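You operate a simulated robot arm through the tools that you are given. There is no shell and no other tool.

The job below is to be done with a simulated robot arm. You get a single attempt, and the scene is never put back.

JOB
Wind on as much rope as the card says, in neat turns.
Fine: tighten the yellow clamp knob, lower the white roller and put the pawl on before you wind; the weight then hangs on it. Hands outside the yellow line while the drum turns.

It is judged by the outcome, as a careful person would: the job done as asked, and still so three seconds after it is handed in. It fails if anything else is knocked over, pushed out of place, dropped, spilled or broken.

ROBOT AND FRAMES
A 6-joint arm with a two-finger parallel gripper, fixed in place. Base frame: the origin is at the foot of the arm, x ahead of it, y to its left, z up. Readings come in m, degrees, newtons and seconds.
With the tool pointing down near the work surface it reaches from about 0.24 to 0.64 m from the base axis. Its first joint turns from -66.0 to 66.0 degrees. Payload 2.7 kg.
Tool frame: the origin (TCP) lies between the finger pads and is the grasp point; the fingertips stand 0.023 m ahead of it; z points along the fingers, y is the line along which they close. Largest opening 0.094 m; finger width 0.038, thickness 0.01; the body of the gripper, 0.054 by 0.096 m, starts 0.039 m behind the TCP.
Orientation is told as [roll, pitch, yaw] about the base's x, y, z axes, in that order, counted from this pose: with the fingers straight down and closing along the base's y, the tool's x points along the base's -x, its y along +y and its z along -z.

CONTROLS
- The arm moves only by the tool jog_arm. Its argument "plan" is a list of rows, each a list of 3 entries, a list of its own where there are three numbers: the turn, a rotation vector about the tool's x, y, z in units of 4 degrees (1.0 is 4 degrees), then the shift along the tool's x, y, z in units of 20 mm (1.0 is 20 mm), then the finger opening in m, from 0 to 0.094. In form: [[[wx, wy, wz], [dx, dy, dz], claw], ...]. A call has 1 to 20 rows; each row shifts and turns the commanded pose from where the row before left it, along the tool's axes as they then stand. A call with a number of a shift or a turn outside -1 to 1 is refused whole. A row lasts 0.2 s, in which the tool goes at most 0.05 m and 8.6 degrees; a call with a longer step from one row to the next is refused whole, and so is a gripper value outside its range. A pose out of reach is approached as far as the arm can. The call stops where the force on the tool passes 90 N (or 10 N more than at its start, if that is more) or the arm is blocked; 0.2 s more then pass. Each finger travels about 0.045 m/s and halts on what it meets, pressing with about 30 N; the grip force reading is that of the motor and also rises with nothing between the fingers. The clock runs only during rows and for 0.2 s after the last one: add rows that do not move to give the fingers time. It gives the time, the measured TCP pose, the force on the tool (base axes), the opening and the grip force at its end, in the units of the frame above (readings bear some noise), with the torque about the TCP (base axes, N m) and any sound that the robot's microphone picked up.
- Cameras (640 x 400 px; columns grow to the right, rows downward): "scene" is fixed at [0.0834, -0.4368, 1.4151]; the picture's right is [0.73, -0.69, 0.00], its down [-0.33, -0.34, -0.88] and it looks along [0.61, 0.64, -0.47] (base axes); focal length 306 px, centre (320, 200). "wrist" rides on the gripper at [0.087, 0.016, -0.074] in the tool frame; the picture's right is [-0.18, 0.98, 0.00], its down [-0.58, -0.11, -0.81] and it looks along [-0.79, -0.15, 0.59] (tool axes); focal length 243 px, centre (320, 200).
- capture(camera): a new picture of that camera. The clock stands still meanwhile.
- pixel_to_xyz(camera, pixels): for up to 12 pixels [column, row] of the newest picture of that camera ("zoom" is the newest enlarged one), the place [x, y, z] in the base frame of the surface seen there, good to about 0.002 m. The clock stands still meanwhile.
- inspect(camera, box): a new picture of the part [left, top, right, bottom] of that camera's present view, enlarged. The clock stands still meanwhile.
- sign_off(): hands the job in; it is judged then, once.

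Leave the gripper open and the arm clear of the work at the hand-in unless told otherwise.

The tools are called after "Emit:" by a JSON object that holds its "name" and its "arguments". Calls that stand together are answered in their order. jog_arm: Moves the arm, as the interface text tells. Its arguments: {"type":"object","properties":{"plan":{"type":"array","items":{"type":"array"}}},"required":["plan"]} The other tools are called the same way: capture (camera) takes a picture; pixel_to_xyz (camera, pixels) gives the place of the surface under pixels of a picture; inspect (camera, box) takes an enlarged picture of a part of a camera's view; sign_off () hands the job in.

At the start:

```text
time: 0.0
eef_pos: [0.3462, -0.0267, 1.2997]
tcp_rot: [0.1, -0.1, 0.0]
wrist_force: [-0.3, 0.2, 0.1]
torque: [-0.06, 0.01, -0.01]
opening: 0.0943
finger_force: 0.1
```

scene: 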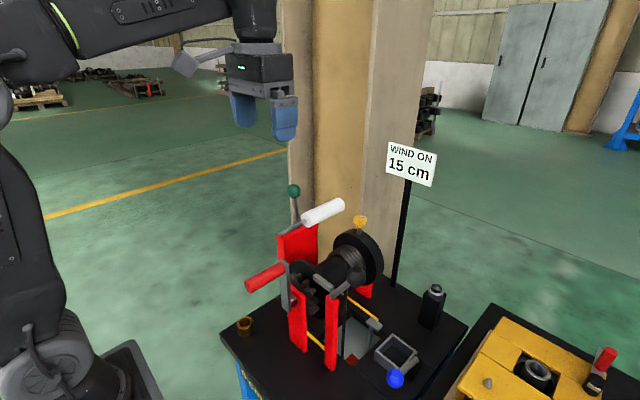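
wrist: 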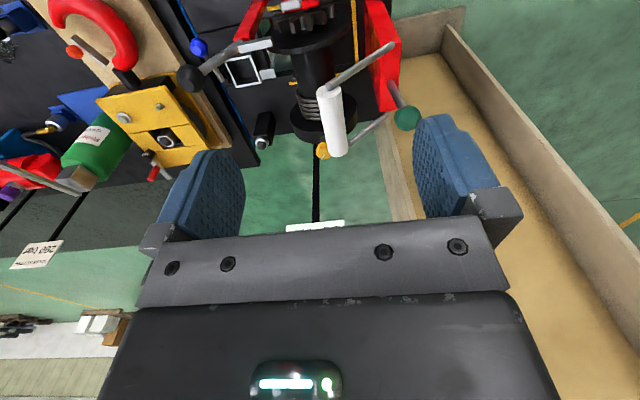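

I see a winch: red frame, drum with a white roller on a lever with a green knob, a yellow knob on the drum flange, a red-handled crank and a card reading "WIND ON 15 cm". I'll enlarge the views to look closer.

Emit:
{"name": "inspect", "arguments": {"camera": "scene", "box": [220, 170, 420, 295]}}

Emit:
{"name": "inspect", "arguments": {"camera": "scene", "box": [220, 260, 440, 400]}}

Emit:
{"name": "inspect", "arguments": {"camera": "wrist", "box": [180, 0, 440, 162]}}

Emit:
{"name": "inspect", "arguments": {"camera": "scene", "box": [370, 130, 450, 190]}}

```text
3.20 times, centred on (320, 232) of scene
```

zoom: 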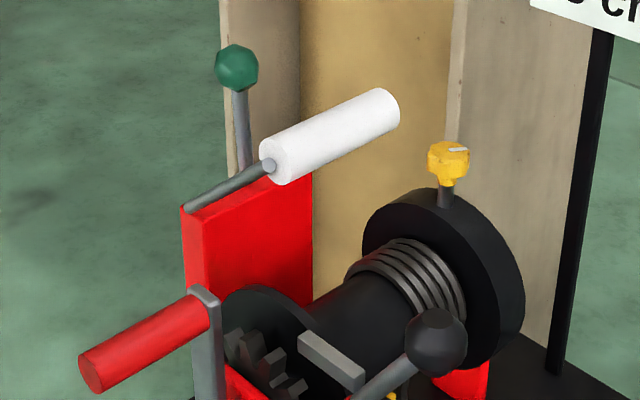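

```text
2.86 times, centred on (330, 330) of scene
```

zoom: 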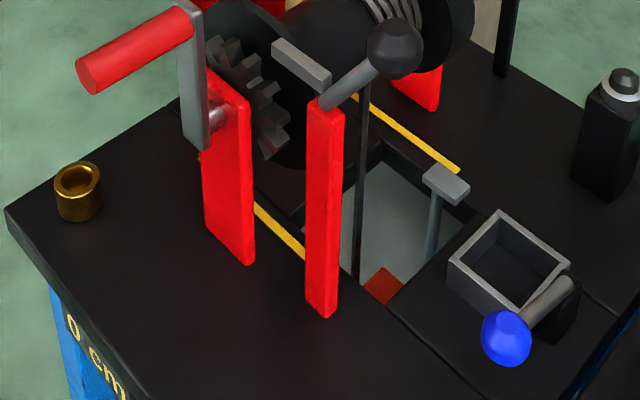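

```text
2.46 times, centred on (310, 81) of wrist
```

zoom: 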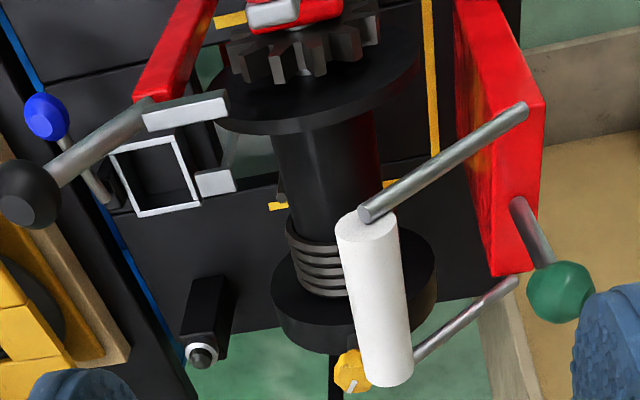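

```text
6.67 times, centred on (410, 160) of scene
```

zoom: 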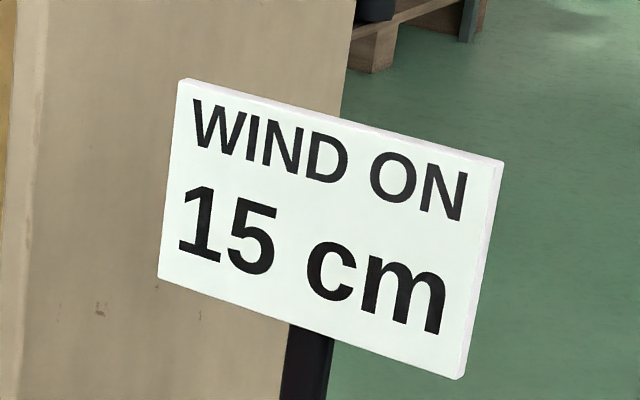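

The card reads "WIND ON 15 cm". There is yellow text ending in "0 cm" on the bench's blue side that I need to read later. Now I'll measure where the main parts are, from the scene picture.

Emit:
{"name": "pixel_to_xyz", "arguments": {"camera": "scene", "pixels": [[294, 190], [360, 221], [305, 220], [340, 206], [283, 268], [250, 285], [277, 233], [357, 275], [366, 245], [354, 235], [323, 282], [305, 265]]}}

Emit:
{"name": "pixel_to_xyz", "arguments": {"camera": "wrist", "pixels": [[407, 118], [323, 150], [330, 95], [336, 150], [329, 85], [392, 44], [190, 78], [250, 46], [310, 60], [315, 105], [198, 46], [300, 20]]}}

Emit:
{"name": "inspect", "arguments": {"camera": "scene", "box": [220, 340, 320, 400]}}

Emit:
{"name": "inspect", "arguments": {"camera": "scene", "box": [270, 230, 370, 300]}}

```text
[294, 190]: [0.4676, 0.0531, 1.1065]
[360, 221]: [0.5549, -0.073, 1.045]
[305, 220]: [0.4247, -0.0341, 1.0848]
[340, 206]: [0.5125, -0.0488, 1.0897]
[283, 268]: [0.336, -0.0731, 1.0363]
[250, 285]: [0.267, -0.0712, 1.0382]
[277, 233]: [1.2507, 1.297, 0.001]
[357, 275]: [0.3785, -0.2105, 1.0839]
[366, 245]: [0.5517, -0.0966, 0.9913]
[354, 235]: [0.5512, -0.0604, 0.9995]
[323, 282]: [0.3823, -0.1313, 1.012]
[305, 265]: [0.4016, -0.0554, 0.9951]
```

```text
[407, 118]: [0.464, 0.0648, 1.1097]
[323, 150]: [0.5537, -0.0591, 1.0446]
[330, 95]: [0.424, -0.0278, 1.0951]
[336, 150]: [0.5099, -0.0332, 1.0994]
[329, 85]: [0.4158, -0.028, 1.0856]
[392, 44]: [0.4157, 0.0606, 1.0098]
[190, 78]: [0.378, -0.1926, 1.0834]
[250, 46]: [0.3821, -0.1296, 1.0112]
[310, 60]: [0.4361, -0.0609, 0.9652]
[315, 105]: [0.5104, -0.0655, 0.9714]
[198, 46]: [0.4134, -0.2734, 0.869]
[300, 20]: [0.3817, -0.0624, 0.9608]
```

```text
6.40 times, centred on (270, 370) of scene
```

zoom: 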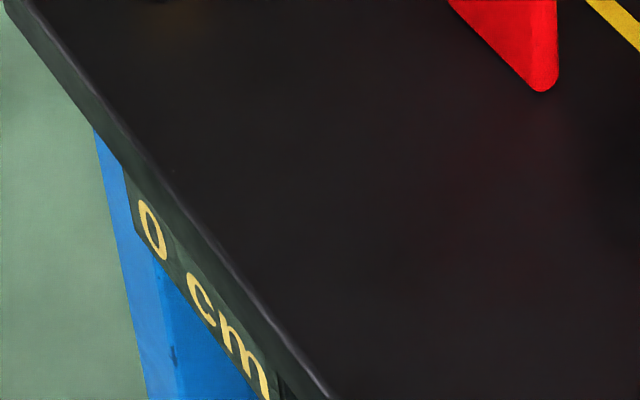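

```text
5.71 times, centred on (320, 265) of scene
```

zoom: 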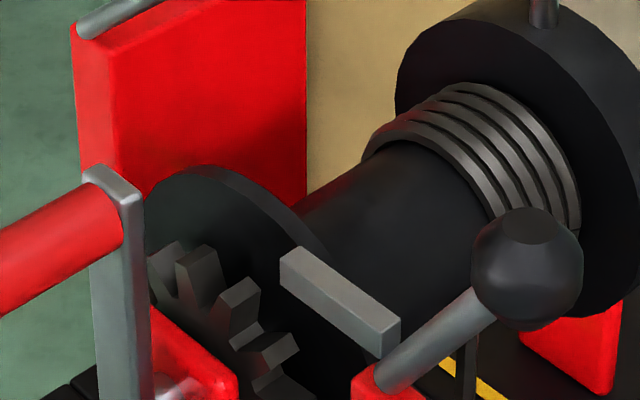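

The crank, ratchet wheel and pawl (grey block, black ball lever) lie along a drum axis parallel to x. A plate on the bench front carries text I can only partly see. I'll measure more points, then move the arm to get better views.

Emit:
{"name": "capture", "arguments": {"camera": "scene"}}

Emit:
{"name": "pixel_to_xyz", "arguments": {"camera": "scene", "pixels": [[245, 325], [396, 378], [432, 300], [395, 350], [352, 358], [345, 320], [375, 325], [222, 338], [268, 396], [294, 302], [329, 300], [330, 365]]}}

Emit:
{"name": "pixel_to_xyz", "arguments": {"camera": "scene", "pixels": [[409, 168], [360, 228], [375, 262], [340, 238], [327, 258], [290, 270], [289, 300], [300, 345], [357, 325], [362, 340], [466, 325], [281, 240]]}}

```text
taken
```

scene: 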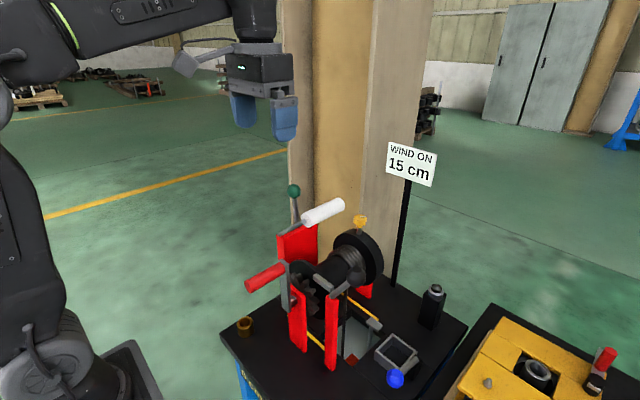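

```text
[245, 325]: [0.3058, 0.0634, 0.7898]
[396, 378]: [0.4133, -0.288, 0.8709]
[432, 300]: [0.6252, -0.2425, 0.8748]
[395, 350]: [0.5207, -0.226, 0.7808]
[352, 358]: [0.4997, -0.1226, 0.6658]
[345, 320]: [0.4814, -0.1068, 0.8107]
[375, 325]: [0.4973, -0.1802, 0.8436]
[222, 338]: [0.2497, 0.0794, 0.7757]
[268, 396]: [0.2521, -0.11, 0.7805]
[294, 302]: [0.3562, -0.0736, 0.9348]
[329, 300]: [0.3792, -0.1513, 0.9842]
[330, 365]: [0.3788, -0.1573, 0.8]
```

```text
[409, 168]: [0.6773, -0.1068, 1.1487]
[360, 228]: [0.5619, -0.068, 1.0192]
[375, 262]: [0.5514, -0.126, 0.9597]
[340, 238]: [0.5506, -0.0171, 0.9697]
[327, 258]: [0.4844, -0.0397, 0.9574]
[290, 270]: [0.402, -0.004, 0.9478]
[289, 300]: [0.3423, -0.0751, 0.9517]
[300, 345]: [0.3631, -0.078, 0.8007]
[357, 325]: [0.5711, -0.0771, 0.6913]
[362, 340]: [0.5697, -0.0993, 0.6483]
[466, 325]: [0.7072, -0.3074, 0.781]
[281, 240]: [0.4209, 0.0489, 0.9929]
```

The bench top is at z≈0.78, the drum axis runs along x at about y −0.07, z 0.935, and the rope hangs on the −y side. I'll zoom in on the weight in the hole, the knob, the pawl area and the blue-ball lever, and measure the text plate.

Emit:
{"name": "inspect", "arguments": {"camera": "scene", "box": [330, 300, 400, 344]}}

Emit:
{"name": "inspect", "arguments": {"camera": "scene", "box": [330, 335, 420, 391]}}

Emit:
{"name": "inspect", "arguments": {"camera": "scene", "box": [340, 205, 390, 237]}}

Emit:
{"name": "inspect", "arguments": {"camera": "wrist", "box": [220, 0, 340, 75]}}

Emit:
{"name": "inspect", "arguments": {"camera": "wrist", "box": [300, 60, 430, 140]}}

```text
9.09 times, centred on (365, 322) of scene
```

zoom: 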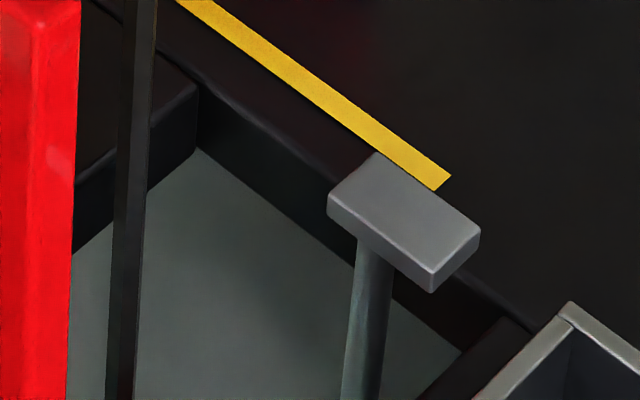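

```text
7.11 times, centred on (375, 363) of scene
```

zoom: 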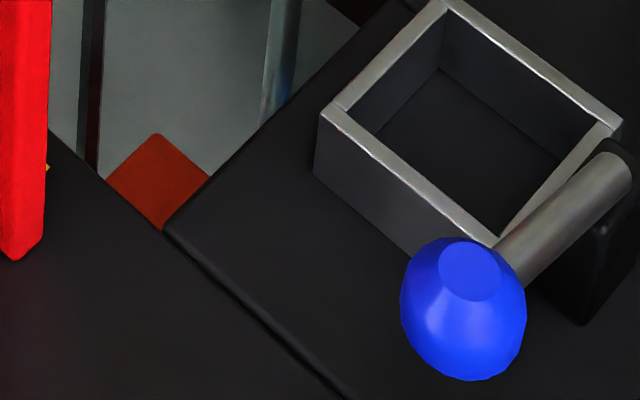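

```text
12.50 times, centred on (365, 221) of scene
```

zoom: 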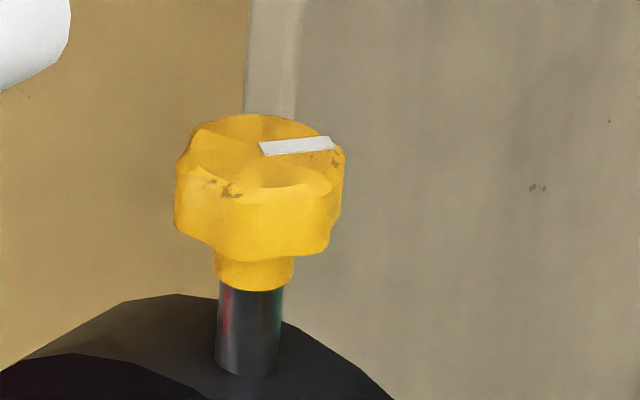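

```text
5.33 times, centred on (280, 38) of wrist
```

zoom: 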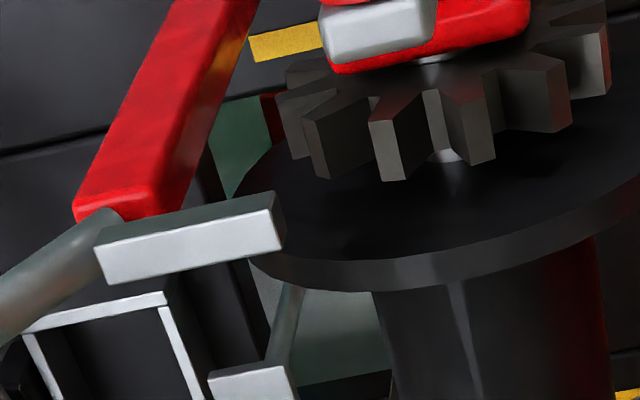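

```text
4.92 times, centred on (365, 100) of wrist
```

zoom: 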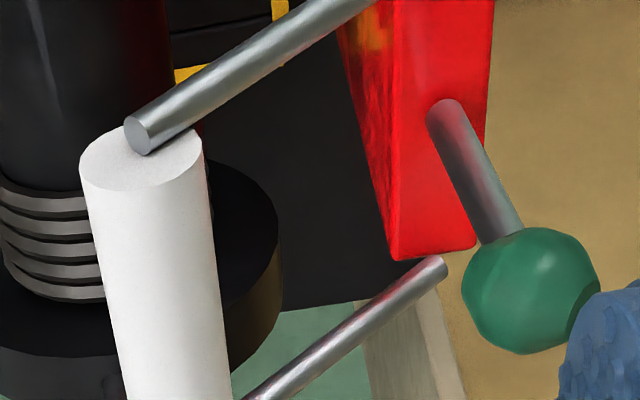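

I'll measure the knob, roller arms, pawl and ratchet more finely, using enlarged views one at a time because "zoom" refers to the newest one.

Emit:
{"name": "inspect", "arguments": {"camera": "scene", "box": [280, 170, 400, 245]}}

```text
5.33 times, centred on (340, 208) of scene
```

zoom: 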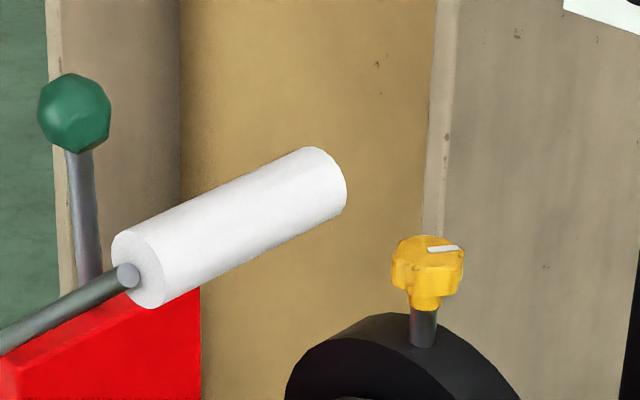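

Measuring points on this zoom: the knob's edges and top, the roller's near and far ends, the green ball, and the near arm.

Emit:
{"name": "pixel_to_xyz", "arguments": {"camera": "zoom", "pixels": [[400, 262], [460, 262], [428, 240], [430, 252], [455, 247], [425, 290], [424, 325], [130, 275], [340, 190], [318, 150], [75, 110], [20, 335]]}}

Emit:
{"name": "pixel_to_xyz", "arguments": {"camera": "wrist", "pixels": [[334, 88], [336, 155], [318, 150], [352, 145], [385, 115], [328, 152], [318, 158], [345, 153], [400, 110], [391, 85], [405, 108], [322, 128]]}}

```text
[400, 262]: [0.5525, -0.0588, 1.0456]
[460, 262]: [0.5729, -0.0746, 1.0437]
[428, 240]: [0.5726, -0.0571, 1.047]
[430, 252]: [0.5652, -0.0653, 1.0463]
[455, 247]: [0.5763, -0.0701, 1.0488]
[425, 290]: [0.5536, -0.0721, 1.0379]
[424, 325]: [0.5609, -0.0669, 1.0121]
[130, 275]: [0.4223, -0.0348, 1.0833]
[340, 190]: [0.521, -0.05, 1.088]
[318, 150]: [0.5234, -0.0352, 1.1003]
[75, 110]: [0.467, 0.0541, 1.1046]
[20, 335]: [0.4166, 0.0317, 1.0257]
```

```text
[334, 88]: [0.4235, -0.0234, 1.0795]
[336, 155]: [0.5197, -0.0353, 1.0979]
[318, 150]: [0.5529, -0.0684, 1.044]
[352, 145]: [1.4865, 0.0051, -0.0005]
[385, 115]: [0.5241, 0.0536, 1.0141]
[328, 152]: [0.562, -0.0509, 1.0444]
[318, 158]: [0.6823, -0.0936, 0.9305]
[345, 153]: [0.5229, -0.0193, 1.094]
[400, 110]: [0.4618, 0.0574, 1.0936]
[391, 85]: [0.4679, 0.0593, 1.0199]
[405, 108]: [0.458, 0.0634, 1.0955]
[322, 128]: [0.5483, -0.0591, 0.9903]
```

Key readings: knob centre about (0.564, −0.066, 1.04), roller axis about (0.42–0.52, −0.035, 1.083), roller pivot near y 0.057, z 1.012, green ball near (0.466, 0.06, 1.107). Now I'll measure the pawl, the crank handle and the text plate.

Emit:
{"name": "inspect", "arguments": {"camera": "scene", "box": [235, 250, 375, 338]}}

```text
4.55 times, centred on (305, 294) of scene
```

zoom: 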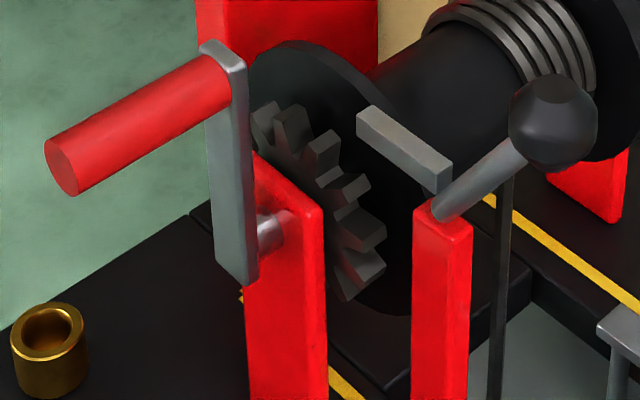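

Emit:
{"name": "pixel_to_xyz", "arguments": {"camera": "zoom", "pixels": [[553, 125], [440, 208], [430, 180], [375, 120], [445, 230], [60, 170], [150, 125], [215, 85], [215, 55], [225, 270], [275, 235], [330, 160]]}}

Emit:
{"name": "pixel_to_xyz", "arguments": {"camera": "scene", "pixels": [[244, 375], [260, 397], [60, 350], [110, 370], [100, 345], [20, 200], [5, 100], [255, 10], [185, 62], [348, 292], [378, 320], [318, 345]]}}

```text
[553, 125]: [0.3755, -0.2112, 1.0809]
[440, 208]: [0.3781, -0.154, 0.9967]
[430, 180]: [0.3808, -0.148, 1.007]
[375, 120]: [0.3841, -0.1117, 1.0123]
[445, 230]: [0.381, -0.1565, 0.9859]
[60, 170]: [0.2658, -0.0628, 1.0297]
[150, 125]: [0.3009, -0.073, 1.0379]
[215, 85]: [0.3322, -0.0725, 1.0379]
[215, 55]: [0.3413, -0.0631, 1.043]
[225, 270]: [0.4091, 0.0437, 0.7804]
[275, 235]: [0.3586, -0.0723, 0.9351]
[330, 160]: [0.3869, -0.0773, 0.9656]
```

```text
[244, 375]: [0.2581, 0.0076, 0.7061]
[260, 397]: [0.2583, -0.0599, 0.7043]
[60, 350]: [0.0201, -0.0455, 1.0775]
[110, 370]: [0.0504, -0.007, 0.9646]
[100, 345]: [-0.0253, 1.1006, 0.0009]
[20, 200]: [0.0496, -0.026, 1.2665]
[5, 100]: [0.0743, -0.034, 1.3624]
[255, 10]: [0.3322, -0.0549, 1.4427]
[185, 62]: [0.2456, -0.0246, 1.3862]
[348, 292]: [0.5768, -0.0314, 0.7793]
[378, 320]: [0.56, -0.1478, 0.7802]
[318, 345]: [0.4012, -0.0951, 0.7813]
```

The text plate is on the bench front at x≈0.258, z≈0.70. I'll zoom in tight on it.

Emit:
{"name": "inspect", "arguments": {"camera": "scene", "box": [232, 360, 272, 400]}}

```text
10.00 times, centred on (252, 380) of scene
```

zoom: 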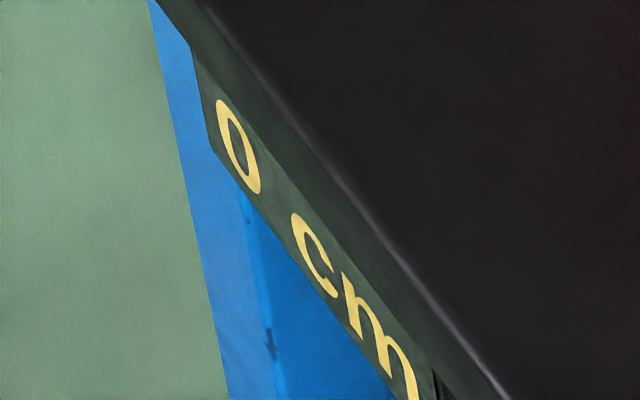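

The plate is a counter that reads "0 cm" at present, so the wound length can be read there from the scene camera. 

The first step is the white roller. I'll lower it before the knob because the raised roller sits right beside the knob and would leave no room for the gripper. I'll turn the tool by +90° about the vertical so the fingers close along x, then move above the green ball at about (0.473, 0.065, 1.10).

Emit:
{"name": "jog_arm", "arguments": {"plan": [[[0, 0, -1], [0, 0, 0], 0.06], [[0, 0, -1], [0, 0, 0], 0.06], [[0, 0, -1], [0, 0, 0], 0.06], [[0, 0, -1], [0, 0, 0], 0.06], [[0, 0, -1], [0, 0, 0], 0.06], [[0, 0, -1], [0, 0, 0], 0.06], [[0, 0, -1], [0, 0, 0], 0.06], [[0, 0, -1], [0, 0, 0], 0.06], [[0, 0, -1], [0, 0, 0], 0.06], [[0, 0, -1], [0, 0, 0], 0.06], [[0, 0, -1], [0, 0, 0], 0.06], [[0, 0, -1], [0, 0, 0], 0.06], [[0, 0, -1], [0, 0, 0], 0.06], [[0, 0, -1], [0, 0, 0], 0.06], [[0, 0, -1], [0, 0, 0], 0.06], [[0, 0, -1], [0, 0, 0], 0.06], [[0, 0, -1], [0, 0, 0], 0.06], [[0, 0, -1], [0, 0, 0], 0.06], [[0, 0, -1], [0, 0, 0], 0.06], [[0, 0, -1], [0, 0, 0], 0.06]]}}

```text
time: 4.2
eef_pos: [0.3475, -0.0287, 1.2997]
tcp_rot: [-0.1, -0.1, 80.1]
wrist_force: [0.0, -0.3, 0.3]
torque: [-0.01, 0.0, 0.0]
opening: 0.06
finger_force: 0.0
```

The yaw is now 80°. I'll turn the last 10°, move over the ball, and go down to z≈1.20.

Emit:
{"name": "jog_arm", "arguments": {"plan": [[[0, 0, -1], [0, 0, 0], 0.06], [[0, 0, -1], [0, 0, 0], 0.06], [[0, 0, -0.475], [0, 0, 0], 0.06], [[0, 0, 0], [-0.67, -0.9, 0], 0.06], [[0, 0, 0], [-0.67, -0.9, 0], 0.06], [[0, 0, 0], [-0.67, -0.9, 0], 0.06], [[0, 0, 0], [-0.67, -0.9, 0], 0.06], [[0, 0, 0], [-0.67, -0.9, 0], 0.06], [[0, 0, 0], [-0.67, -0.9, 0], 0.06], [[0, 0, 0], [-0.67, -0.87, 0], 0.06], [[0, 0, 0], [0, 0, 1], 0.06], [[0, 0, 0], [0, 0, 1], 0.06], [[0, 0, 0], [0, 0, 1], 0.06], [[0, 0, 0], [0, 0, 1], 0.06], [[0, 0, 0], [0, 0, 1], 0.06], [[0, 0, 0], [0, 0, 0], 0.06]]}}

Emit:
{"name": "capture", "arguments": {"camera": "scene"}}

Emit:
{"name": "capture", "arguments": {"camera": "wrist"}}

```text
time: 7.6
eef_pos: [0.4706, 0.067, 1.1968]
tcp_rot: [-0.1, -0.1, 90.0]
wrist_force: [-0.7, 0.4, -0.6]
torque: [-0.02, -0.04, -0.01]
opening: 0.0598
finger_force: 0.0
out of reach, approached as far as the arm can: row 10
```

```text
taken
```

scene: 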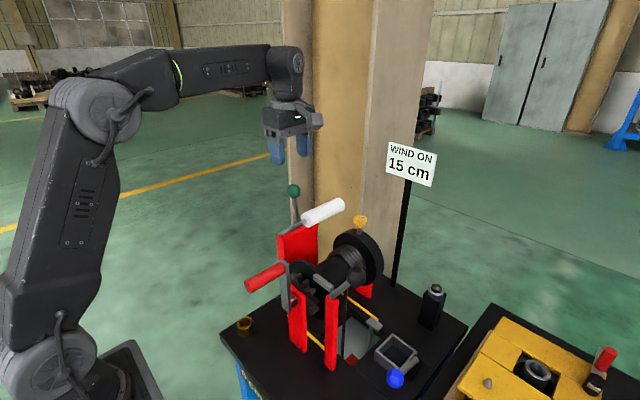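

```text
taken
```

wrist: 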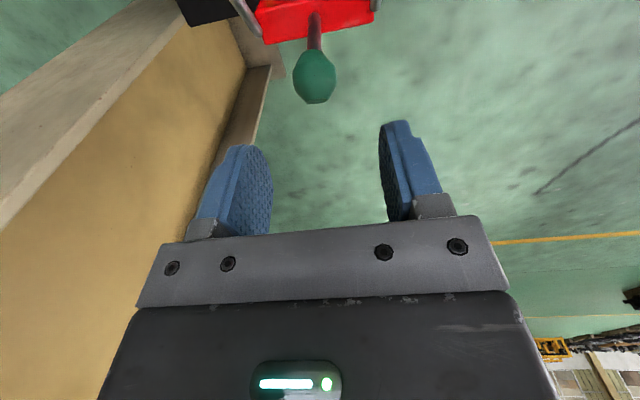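

The tool is above the green ball with the fingers open along x. I'll check the ball's position with the wrist view.

Emit:
{"name": "pixel_to_xyz", "arguments": {"camera": "wrist", "pixels": [[315, 75], [296, 75], [335, 75], [315, 55], [315, 100], [315, 40], [253, 10], [375, 10], [315, 10]]}}

Emit:
{"name": "pixel_to_xyz", "arguments": {"camera": "scene", "pixels": [[294, 190], [288, 190], [300, 190], [294, 185], [294, 196], [295, 210], [275, 150], [303, 143]]}}

```text
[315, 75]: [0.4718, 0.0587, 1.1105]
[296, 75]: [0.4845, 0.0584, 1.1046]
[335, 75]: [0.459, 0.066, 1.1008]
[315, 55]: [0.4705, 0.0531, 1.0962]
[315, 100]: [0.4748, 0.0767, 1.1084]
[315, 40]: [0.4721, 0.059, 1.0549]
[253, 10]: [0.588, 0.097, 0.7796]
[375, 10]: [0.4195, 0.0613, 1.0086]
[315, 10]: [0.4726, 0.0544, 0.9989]
```

```text
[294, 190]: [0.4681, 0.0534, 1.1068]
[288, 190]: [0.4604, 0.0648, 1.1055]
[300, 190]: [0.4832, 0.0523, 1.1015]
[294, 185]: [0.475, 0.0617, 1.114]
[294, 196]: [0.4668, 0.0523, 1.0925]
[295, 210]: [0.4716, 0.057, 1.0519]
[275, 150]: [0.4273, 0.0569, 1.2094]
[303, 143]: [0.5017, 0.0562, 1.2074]
```

Ball centre is about (0.472, 0.066, 1.10), with radius 13–14 mm. I'll go straight down so the TCP sits at the ball, and close on it.

Emit:
{"name": "jog_arm", "arguments": {"plan": [[[0, 0, 0], [0, 0, 1], 0.06], [[0, 0, 0], [0, 0, 1], 0.06], [[0, 0, 0], [0, 0, 1], 0.06], [[0, 0, 0], [0, 0, 1], 0.06], [[0, 0, 0], [0.05, 0, 0.75], 0.06], [[0, 0, 0], [0, 0, 0], 0.04], [[0, 0, 0], [0, 0, 0], 0.03], [[0, 0, 0], [0, 0, 0], 0.022], [[0, 0, 0], [0, 0, 0], 0.022], [[0, 0, 0], [0, 0, 0], 0.022]]}}

Emit:
{"name": "capture", "arguments": {"camera": "scene"}}

Emit:
{"name": "capture", "arguments": {"camera": "wrist"}}

```text
time: 9.8
eef_pos: [0.4729, 0.0651, 1.1014]
tcp_rot: [-0.6, 0.0, 89.9]
wrist_force: [31.9, -1.2, -5.2]
torque: [-0.08, -0.08, -0.06]
opening: 0.0359
finger_force: 16.0
```

```text
taken
```

scene: 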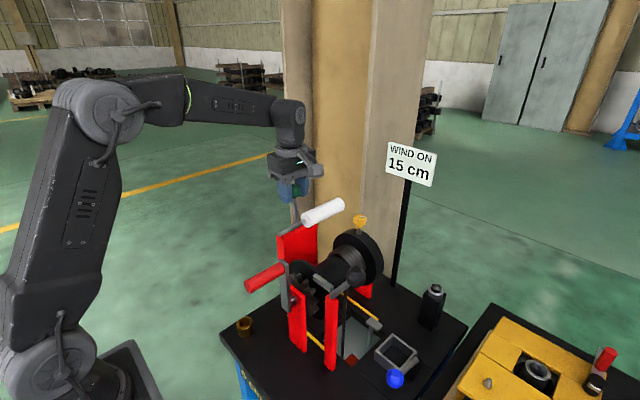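

```text
taken
```

wrist: 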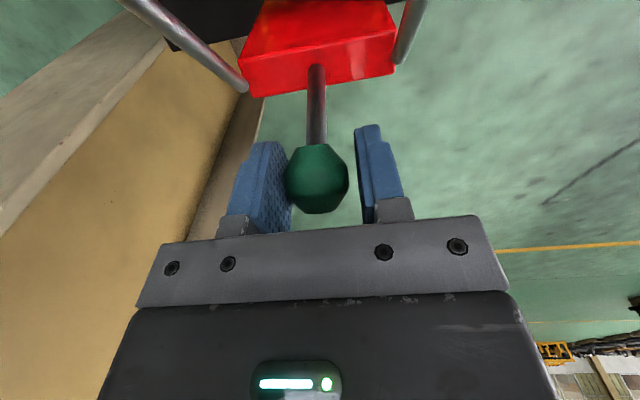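

The +x finger touches the ball while the other is still off it, so the ball is a few mm further in +x. I'll shift +4 mm in x and finish closing.

Emit:
{"name": "jog_arm", "arguments": {"plan": [[[0, 0, 0], [0, -0.1, 0], 0.03], [[0, 0, 0], [0, -0.1, 0], 0.026], [[0, 0, 0], [0, 0, 0], 0.024], [[0, 0, 0], [0, 0, 0], 0.022], [[0, 0, 0], [0, 0, 0], 0.022]]}}

Emit:
{"name": "inspect", "arguments": {"camera": "wrist", "box": [200, 50, 440, 250]}}

```text
time: 11.0
eef_pos: [0.4739, 0.0662, 1.1024]
tcp_rot: [0.0, -0.1, 89.9]
wrist_force: [15.0, 0.2, -5.6]
torque: [0.09, -0.14, 0.0]
opening: 0.0313
finger_force: 45.5
```

```text
2.00 times, centred on (320, 150) of wrist
```

zoom: 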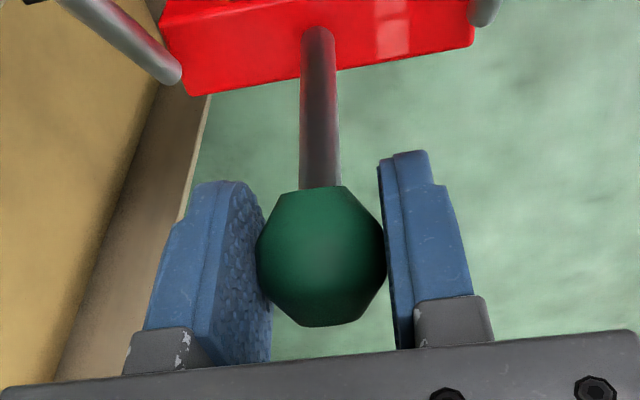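

The ball is gripped. I'll swing it about its pivot (near y 0.06, z 1.008, radius ≈0.092) towards −y, starting with about 14° and checking the forces.

Emit:
{"name": "jog_arm", "arguments": {"plan": [[[0, 0, 0], [0.3, -0.05, -0.01], 0.022], [[0, 0, 0], [0.4, -0.03, 0.02], 0.022], [[0, 0, 0], [0.4, 0, 0.05], 0.022]]}}

Emit:
{"name": "inspect", "arguments": {"camera": "scene", "box": [240, 140, 400, 260]}}

```text
time: 11.8
eef_pos: [0.4759, 0.0447, 1.1022]
tcp_rot: [-0.1, -0.3, 89.8]
wrist_force: [0.1, 14.8, 3.8]
torque: [1.33, 0.03, -0.02]
opening: 0.0317
finger_force: 45.2
```

```text
3.33 times, centred on (320, 200) of scene
```

zoom: 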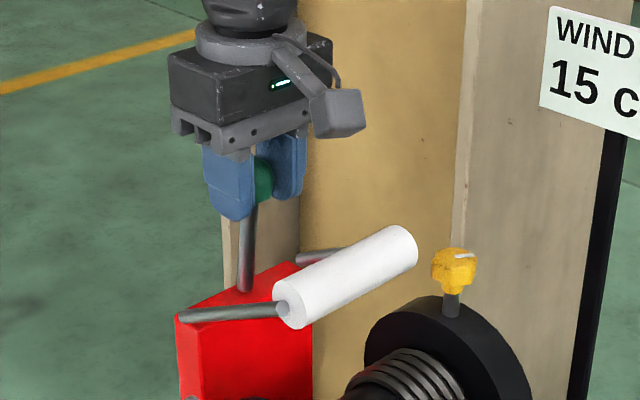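

The roller is coming down with the lever, and the forces are modest. I'll continue the arc by about 20°.

Emit:
{"name": "jog_arm", "arguments": {"plan": [[[0, 0, 0], [0.39, 0, 0.09], 0.022], [[0, 0, 0], [0.385, 0, 0.12], 0.022], [[0, 0, 0], [0.37, 0, 0.155], 0.022], [[0, 0, 0], [0.36, 0, 0.185], 0.022]]}}

Emit:
{"name": "inspect", "arguments": {"camera": "scene", "box": [240, 140, 400, 260]}}

```text
time: 12.8
eef_pos: [0.4759, 0.0126, 1.0901]
tcp_rot: [-0.1, -0.1, 89.9]
wrist_force: [-8.9, 9.4, 11.4]
torque: [1.38, 0.1, 0.01]
opening: 0.0313
finger_force: 45.1
```

```text
3.33 times, centred on (320, 200) of scene
```

zoom: 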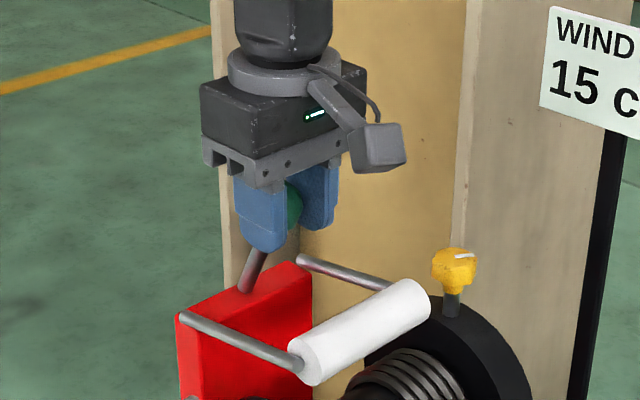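

The roller has dropped about halfway. I'll continue another ~10°, with a slightly steeper descent.

Emit:
{"name": "jog_arm", "arguments": {"plan": [[[0, 0, 0], [0.34, 0, 0.22], 0.022], [[0, 0, 0], [0.33, 0, 0.235], 0.022]]}}

Emit:
{"name": "inspect", "arguments": {"camera": "scene", "box": [240, 160, 400, 280]}}

```text
time: 13.4
eef_pos: [0.4747, -0.0009, 1.0807]
tcp_rot: [-0.1, 0.0, 89.8]
wrist_force: [-12.8, 4.7, 13.6]
torque: [1.36, 0.03, 0.07]
opening: 0.0311
finger_force: 45.3
```

```text
3.33 times, centred on (320, 220) of scene
```

zoom: 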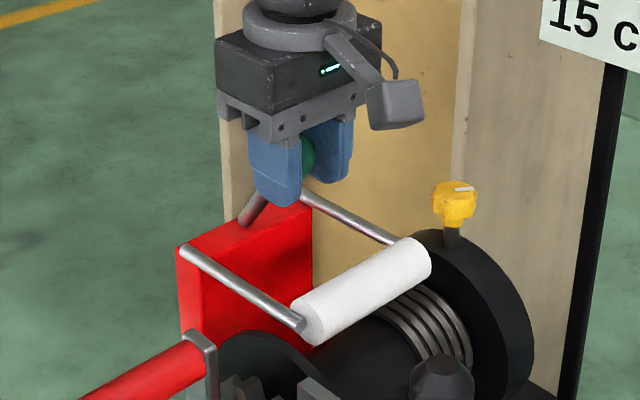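

The roller is nearly on the coil. I'll measure the remaining gap.

Emit:
{"name": "pixel_to_xyz", "arguments": {"camera": "zoom", "pixels": [[360, 290], [313, 335], [425, 260], [400, 300], [430, 310], [440, 330], [400, 325], [350, 340], [440, 250], [470, 370]]}}

```text
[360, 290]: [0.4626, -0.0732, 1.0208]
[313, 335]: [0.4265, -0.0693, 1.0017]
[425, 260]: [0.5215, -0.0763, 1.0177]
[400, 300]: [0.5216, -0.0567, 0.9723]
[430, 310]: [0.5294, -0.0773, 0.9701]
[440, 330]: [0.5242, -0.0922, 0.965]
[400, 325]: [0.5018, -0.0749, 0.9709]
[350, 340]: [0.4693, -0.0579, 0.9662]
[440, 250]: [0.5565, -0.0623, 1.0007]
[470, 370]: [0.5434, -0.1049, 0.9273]
```

About 18 mm of drop remains for the roller (roughly 10° of lever). I'll go on in small steps and watch the force.

Emit:
{"name": "jog_arm", "arguments": {"plan": [[[0, 0, 0], [0.15, 0, 0.14], 0.022], [[0, 0, 0], [0.15, 0, 0.145], 0.022], [[0, 0, 0], [0.14, 0, 0.15], 0.022]]}}

Emit:
{"name": "inspect", "arguments": {"camera": "scene", "box": [240, 160, 400, 280]}}

```text
time: 14.2
eef_pos: [0.4742, -0.009, 1.0736]
tcp_rot: [-0.2, -0.1, 90.0]
wrist_force: [-19.7, 5.6, 25.8]
torque: [1.05, 0.15, 0.09]
opening: 0.0309
finger_force: 45.1
```

```text
3.33 times, centred on (320, 220) of scene
```

zoom: 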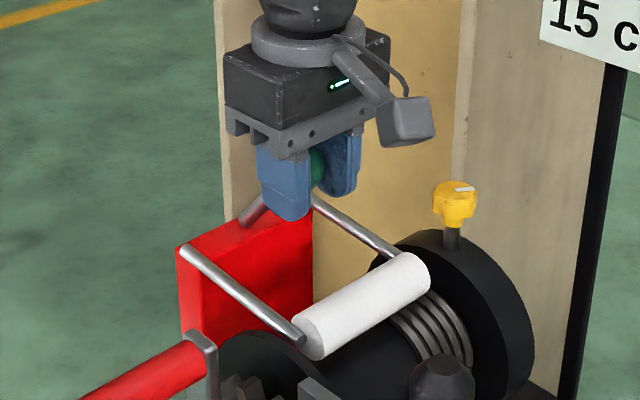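

The upward force is rising (26 N) and there is a side force of −20 N in x. I'll ease 2 mm in −x and check the roller's position against the coil.

Emit:
{"name": "jog_arm", "arguments": {"plan": [[[0, 0, 0], [0, 0.1, 0], 0.022], [[0, 0, 0], [0, 0, 0], 0.022]]}}

Emit:
{"name": "inspect", "arguments": {"camera": "scene", "box": [300, 210, 380, 260]}}

```text
time: 14.8
eef_pos: [0.4754, -0.009, 1.0732]
tcp_rot: [-0.7, -0.1, 89.9]
wrist_force: [3.3, 5.8, 23.6]
torque: [0.52, -0.17, 0.04]
opening: 0.0308
finger_force: 45.3
```

```text
8.00 times, centred on (340, 235) of scene
```

zoom: 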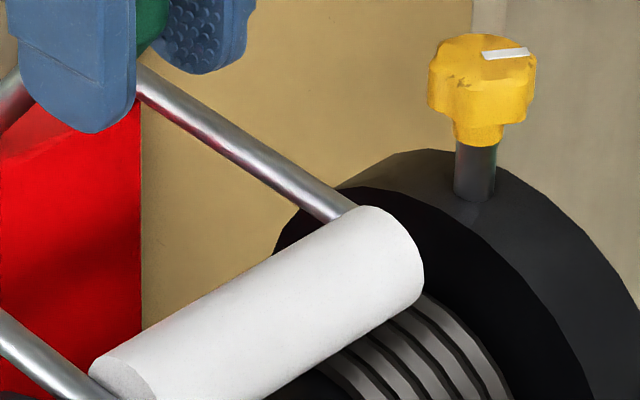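

Emit:
{"name": "pixel_to_xyz", "arguments": {"camera": "zoom", "pixels": [[400, 270], [420, 260], [330, 270], [250, 320], [130, 375], [385, 325], [350, 350], [300, 380], [420, 345], [355, 215]]}}

```text
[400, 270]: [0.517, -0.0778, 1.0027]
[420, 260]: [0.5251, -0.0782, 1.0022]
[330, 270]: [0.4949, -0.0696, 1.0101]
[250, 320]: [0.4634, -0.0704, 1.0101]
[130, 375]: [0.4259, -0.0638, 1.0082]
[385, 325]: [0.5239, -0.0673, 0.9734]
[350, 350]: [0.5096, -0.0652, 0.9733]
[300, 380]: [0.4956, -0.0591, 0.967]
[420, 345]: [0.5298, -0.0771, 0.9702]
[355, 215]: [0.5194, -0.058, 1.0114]
```

The roller's bottom is within a few mm of the coil top (z≈0.974). I'll move another few degrees in small steps.

Emit:
{"name": "jog_arm", "arguments": {"plan": [[[0, 0, 0], [0.1, 0, 0.11], 0.022], [[0, 0, 0], [0.1, 0, 0.12], 0.022], [[0, 0, 0], [0, 0, 0], 0.022]]}}

Emit:
{"name": "inspect", "arguments": {"camera": "scene", "box": [300, 210, 380, 260]}}

```text
time: 15.6
eef_pos: [0.4758, -0.0111, 1.0699]
tcp_rot: [-0.6, -0.1, 90.2]
wrist_force: [0.8, 24.7, 31.3]
torque: [0.4, -0.02, -0.02]
opening: 0.0308
finger_force: 44.7
```

```text
8.00 times, centred on (340, 235) of scene
```

zoom: 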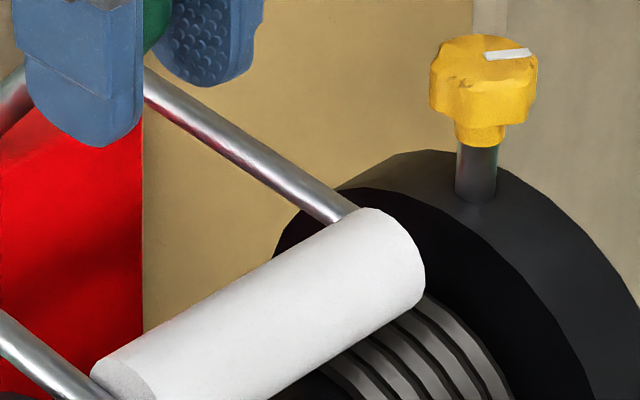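

The y-force rose to 25 N while the roller scarcely moved, so the roller is seated on the coil. I'll open the fingers, rise clear, and check that it stays down.

Emit:
{"name": "jog_arm", "arguments": {"plan": [[[0, 0, 0], [-0.05, 0, -0.05], 0.03], [[0, 0, 0], [0, 0, 0], 0.045], [[0, 0, 0], [0, 0, 0], 0.06], [[0, 0, 0], [0, 0, 0], 0.06], [[0, 0, 0], [0, 0, -0.5], 0.06], [[0, 0, 0], [0, 0, -1], 0.06], [[0, 0, 0], [0, 0, -1], 0.06], [[0, 0, 0], [0, 0, -1], 0.06], [[0, 0, 0], [0, 0, 0], 0.06]]}}

Emit:
{"name": "inspect", "arguments": {"camera": "scene", "box": [240, 160, 400, 280]}}

Emit:
{"name": "inspect", "arguments": {"camera": "scene", "box": [300, 210, 380, 260]}}

```text
time: 17.6
eef_pos: [0.473, -0.0122, 1.1384]
tcp_rot: [-0.2, -0.1, 90.0]
wrist_force: [-0.3, -0.2, 0.1]
torque: [0.0, 0.02, -0.01]
opening: 0.06
finger_force: 0.2
```

```text
3.33 times, centred on (320, 220) of scene
```

zoom: 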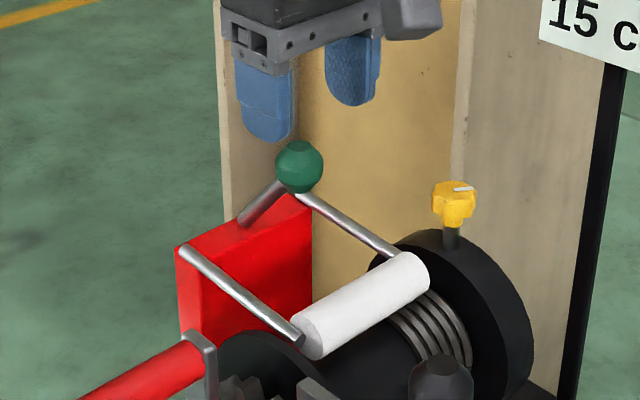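

```text
8.00 times, centred on (340, 235) of scene
```

zoom: 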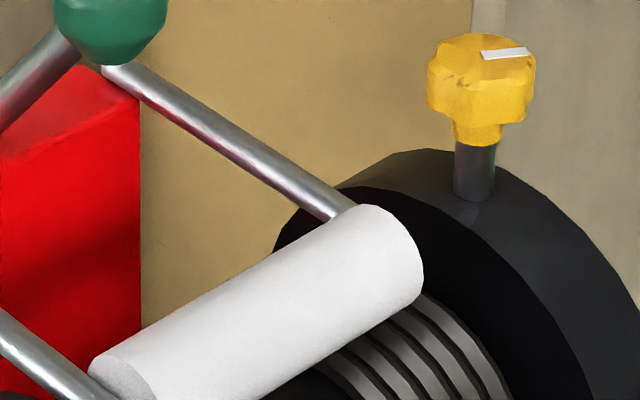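

The roller stays down after release. Next is the yellow knob. I'll check how close the sign card and the pillar stand to the knob, and measure the knob again.

Emit:
{"name": "capture", "arguments": {"camera": "scene"}}

Emit:
{"name": "pixel_to_xyz", "arguments": {"camera": "scene", "pixels": [[388, 145], [388, 172], [435, 158], [432, 185], [340, 130], [380, 120], [300, 215], [360, 190], [405, 200], [399, 260]]}}

Emit:
{"name": "inspect", "arguments": {"camera": "scene", "box": [345, 208, 377, 232]}}

Emit:
{"name": "pixel_to_xyz", "arguments": {"camera": "zoom", "pixels": [[195, 150], [380, 130], [290, 80], [290, 110], [380, 90], [290, 200], [200, 200], [370, 200], [300, 250], [230, 240], [340, 240]]}}

```text
taken
```

scene: 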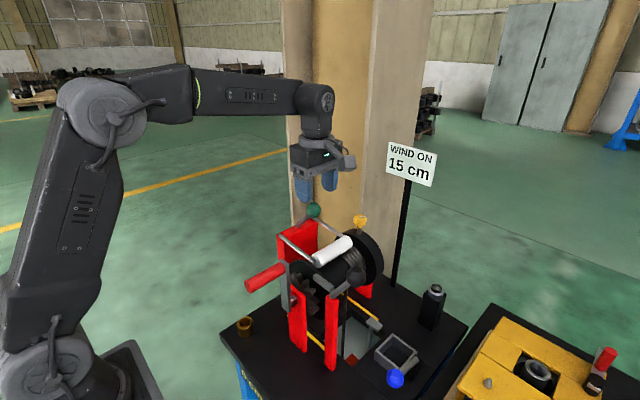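

```text
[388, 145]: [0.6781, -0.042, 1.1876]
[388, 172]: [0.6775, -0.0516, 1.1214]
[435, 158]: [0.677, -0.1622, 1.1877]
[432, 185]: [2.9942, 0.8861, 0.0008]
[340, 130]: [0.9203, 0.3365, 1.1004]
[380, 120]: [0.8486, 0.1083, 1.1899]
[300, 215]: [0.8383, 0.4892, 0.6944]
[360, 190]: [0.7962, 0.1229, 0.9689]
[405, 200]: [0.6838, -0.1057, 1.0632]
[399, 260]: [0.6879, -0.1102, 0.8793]
```

```text
16.00 times, centred on (361, 220) of scene
```

zoom: 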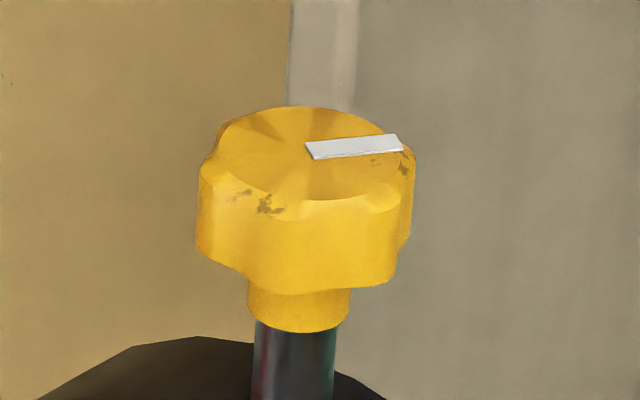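

```text
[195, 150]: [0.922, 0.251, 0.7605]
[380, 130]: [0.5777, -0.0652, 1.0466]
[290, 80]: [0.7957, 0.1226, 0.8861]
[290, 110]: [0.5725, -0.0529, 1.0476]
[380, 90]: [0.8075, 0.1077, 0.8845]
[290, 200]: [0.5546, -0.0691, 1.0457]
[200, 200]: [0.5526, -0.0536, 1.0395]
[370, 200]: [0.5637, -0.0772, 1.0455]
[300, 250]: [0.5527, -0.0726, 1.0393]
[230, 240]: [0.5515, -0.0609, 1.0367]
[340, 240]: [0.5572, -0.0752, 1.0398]
```

The knob spans about x 0.551–0.578 and y −0.080 to −0.053, with its top at 1.047. The sign card is at x 0.677, clear of the gripper. I'll move over the knob at (0.565, −0.066) and look before going down.

Emit:
{"name": "jog_arm", "arguments": {"plan": [[[0, 0, 0], [0.54, -0.92, 0], 0.05], [[0, 0, 0], [0.54, -0.92, 0], 0.05], [[0, 0, 0], [0.54, -0.92, 0], 0.05], [[0, 0, 0], [0.54, -0.92, 0], 0.05], [[0, 0, 0], [0.54, -0.92, 0], 0.05], [[0, 0, 0], [0, 0, 0.9], 0.05], [[0, 0, 0], [0, 0, 0.9], 0.05], [[0, 0, 0], [0, 0, 0], 0.05]]}}

Emit:
{"name": "capture", "arguments": {"camera": "wrist"}}

Emit:
{"name": "inspect", "arguments": {"camera": "scene", "box": [300, 130, 440, 240]}}

```text
time: 19.4
eef_pos: [0.5657, -0.0662, 1.1029]
tcp_rot: [-0.2, -0.1, 90.0]
wrist_force: [0.2, 0.0, 0.1]
torque: [-0.04, 0.01, 0.01]
opening: 0.05
finger_force: 0.2
```

```text
taken
```

wrist: 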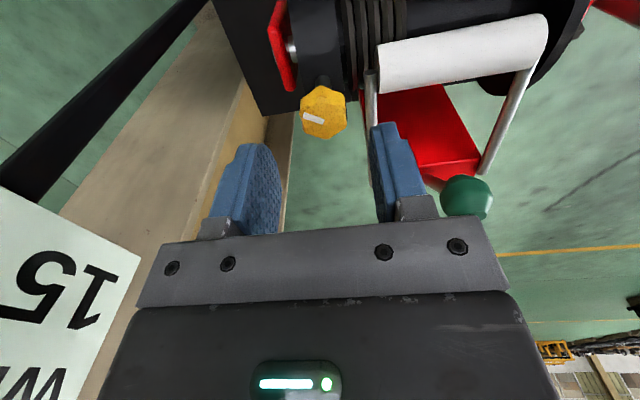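

```text
3.64 times, centred on (370, 185) of scene
```

zoom: 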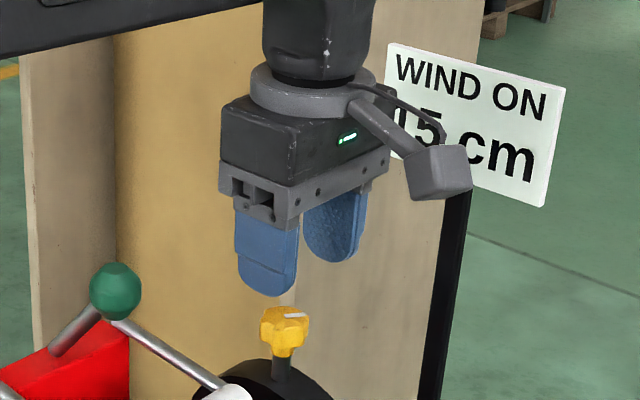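

Emit:
{"name": "inspect", "arguments": {"camera": "wrist", "box": [240, 0, 560, 200]}}

Emit:
{"name": "pixel_to_xyz", "arguments": {"camera": "wrist", "pixels": [[323, 110], [303, 105], [345, 108], [314, 119], [323, 92], [322, 135], [466, 190], [390, 45], [460, 75], [535, 60]]}}

```text
2.00 times, centred on (400, 100) of wrist
```

zoom: 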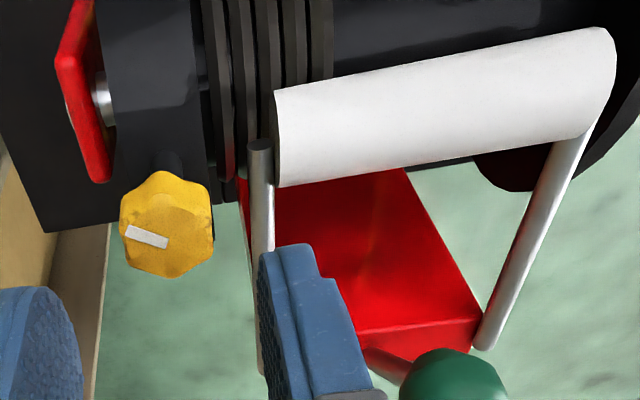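

```text
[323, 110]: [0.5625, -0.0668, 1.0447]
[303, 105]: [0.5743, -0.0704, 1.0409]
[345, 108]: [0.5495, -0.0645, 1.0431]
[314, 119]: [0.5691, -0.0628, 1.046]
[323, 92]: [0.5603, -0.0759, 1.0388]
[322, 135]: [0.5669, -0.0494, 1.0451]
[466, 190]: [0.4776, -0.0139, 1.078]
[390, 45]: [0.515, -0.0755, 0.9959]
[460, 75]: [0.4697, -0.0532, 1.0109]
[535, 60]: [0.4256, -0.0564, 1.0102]
```

The knob's centre is about (0.563, −0.065). I'll nudge the TCP there, go down to z≈1.054 and close on it.

Emit:
{"name": "jog_arm", "arguments": {"plan": [[[0, 0, 0], [-0.05, 0.13, 0.8], 0.05], [[0, 0, 0], [0, 0, 0.8], 0.05], [[0, 0, 0], [0, 0, 0.84], 0.05], [[0, 0, 0], [0, 0, 0], 0.04], [[0, 0, 0], [0, 0, 0], 0.03], [[0, 0, 0], [0, 0, 0], 0.022], [[0, 0, 0], [0, 0, 0], 0.02], [[0, 0, 0], [0, 0, 0], 0.02]]}}

Emit:
{"name": "capture", "arguments": {"camera": "wrist"}}

Emit:
{"name": "inspect", "arguments": {"camera": "scene", "box": [300, 130, 440, 240]}}

```text
time: 21.2
eef_pos: [0.5646, -0.0664, 1.0535]
tcp_rot: [-0.4, 0.0, 90.0]
wrist_force: [24.5, -0.9, -4.8]
torque: [-0.04, -0.1, -0.12]
opening: 0.0294
finger_force: 45.3
```

```text
taken
```

wrist: 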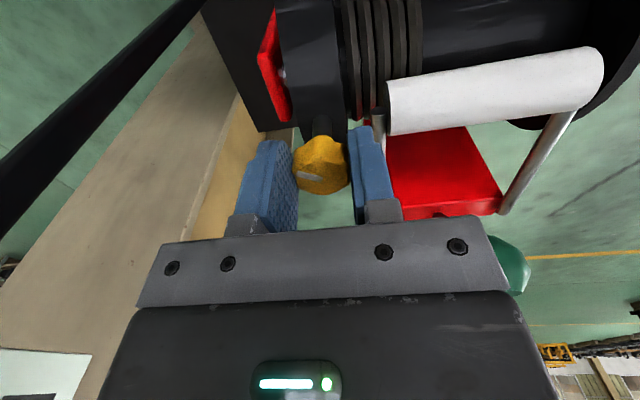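

```text
3.64 times, centred on (370, 185) of scene
```

zoom: 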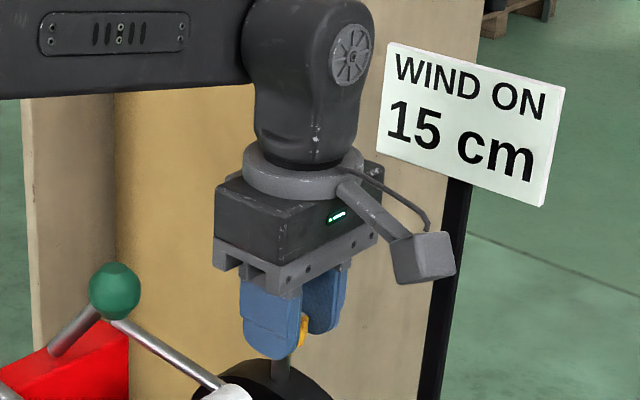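

The knob is gripped at 29 mm with a 25 N side force. I'll ease 2 mm in +x, then turn clockwise (seen from above) by 12° and read the torque.

Emit:
{"name": "jog_arm", "arguments": {"plan": [[[0, 0, 0], [0, -0.1, 0], 0.02], [[0, 0, 0.5], [0, 0, 0], 0.02], [[0, 0, 0.5], [0, 0, 0], 0.02], [[0, 0, 1], [0, 0, 0], 0.02], [[0, 0, 1], [0, 0, 0], 0.02]]}}

Emit:
{"name": "inspect", "arguments": {"camera": "wrist", "box": [220, 100, 420, 240]}}

```text
time: 22.4
eef_pos: [0.5639, -0.0653, 1.0527]
tcp_rot: [0.2, -0.1, 77.9]
wrist_force: [-10.4, -2.9, 0.3]
torque: [0.12, 0.14, 0.07]
opening: 0.0296
finger_force: 44.6
```

```text
2.86 times, centred on (320, 170) of wrist
```

zoom: 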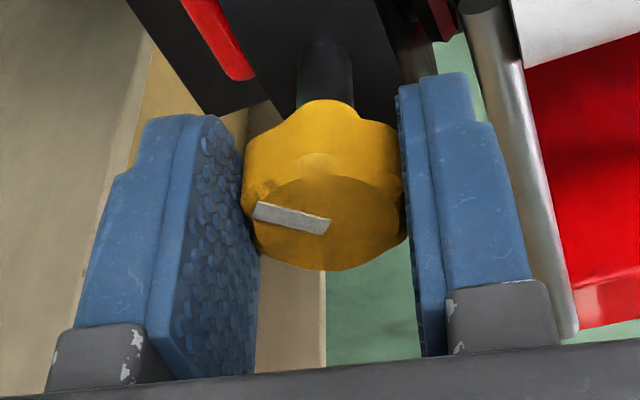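

The white mark stays in the same place relative to the fingers, so the knob is turning with the gripper at low torque. I'll keep turning clockwise 40°.

Emit:
{"name": "jog_arm", "arguments": {"plan": [[[0, 0, 1], [0, 0, 0], 0.02], [[0, 0, 1], [0, 0, 0], 0.02], [[0, 0, 1], [0, 0, 0], 0.02], [[0, 0, 1], [0, 0, 0], 0.02], [[0, 0, 1], [0, 0, 0], 0.02], [[0, 0, 1], [0, 0, 0], 0.02], [[0, 0, 1], [0, 0, 0], 0.02], [[0, 0, 1], [0, 0, 0], 0.02], [[0, 0, 1], [0, 0, 0], 0.02], [[0, 0, 1], [0, 0, 0], 0.02]]}}

Emit:
{"name": "inspect", "arguments": {"camera": "wrist", "box": [220, 100, 420, 240]}}

Emit:
{"name": "inspect", "arguments": {"camera": "scene", "box": [300, 130, 440, 240]}}

```text
time: 24.6
eef_pos: [0.5631, -0.0615, 1.0534]
tcp_rot: [0.5, 0.2, 38.0]
wrist_force: [-32.3, 26.3, 3.5]
torque: [-0.15, 0.71, 0.13]
opening: 0.0287
finger_force: 45.1
```

```text
2.86 times, centred on (320, 170) of wrist
```

zoom: 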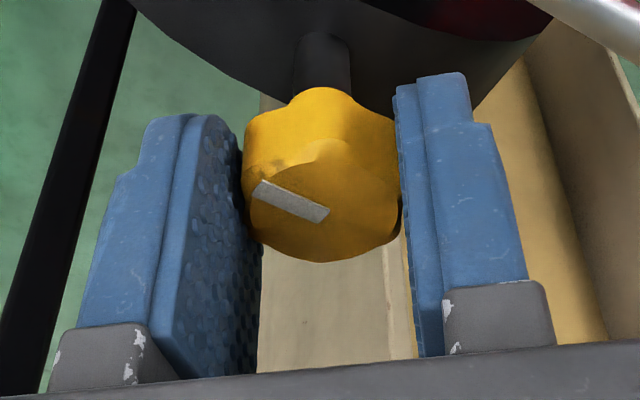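

```text
3.64 times, centred on (370, 185) of scene
```

zoom: 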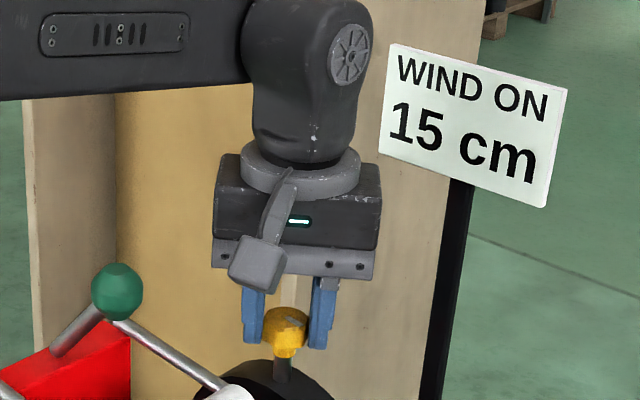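

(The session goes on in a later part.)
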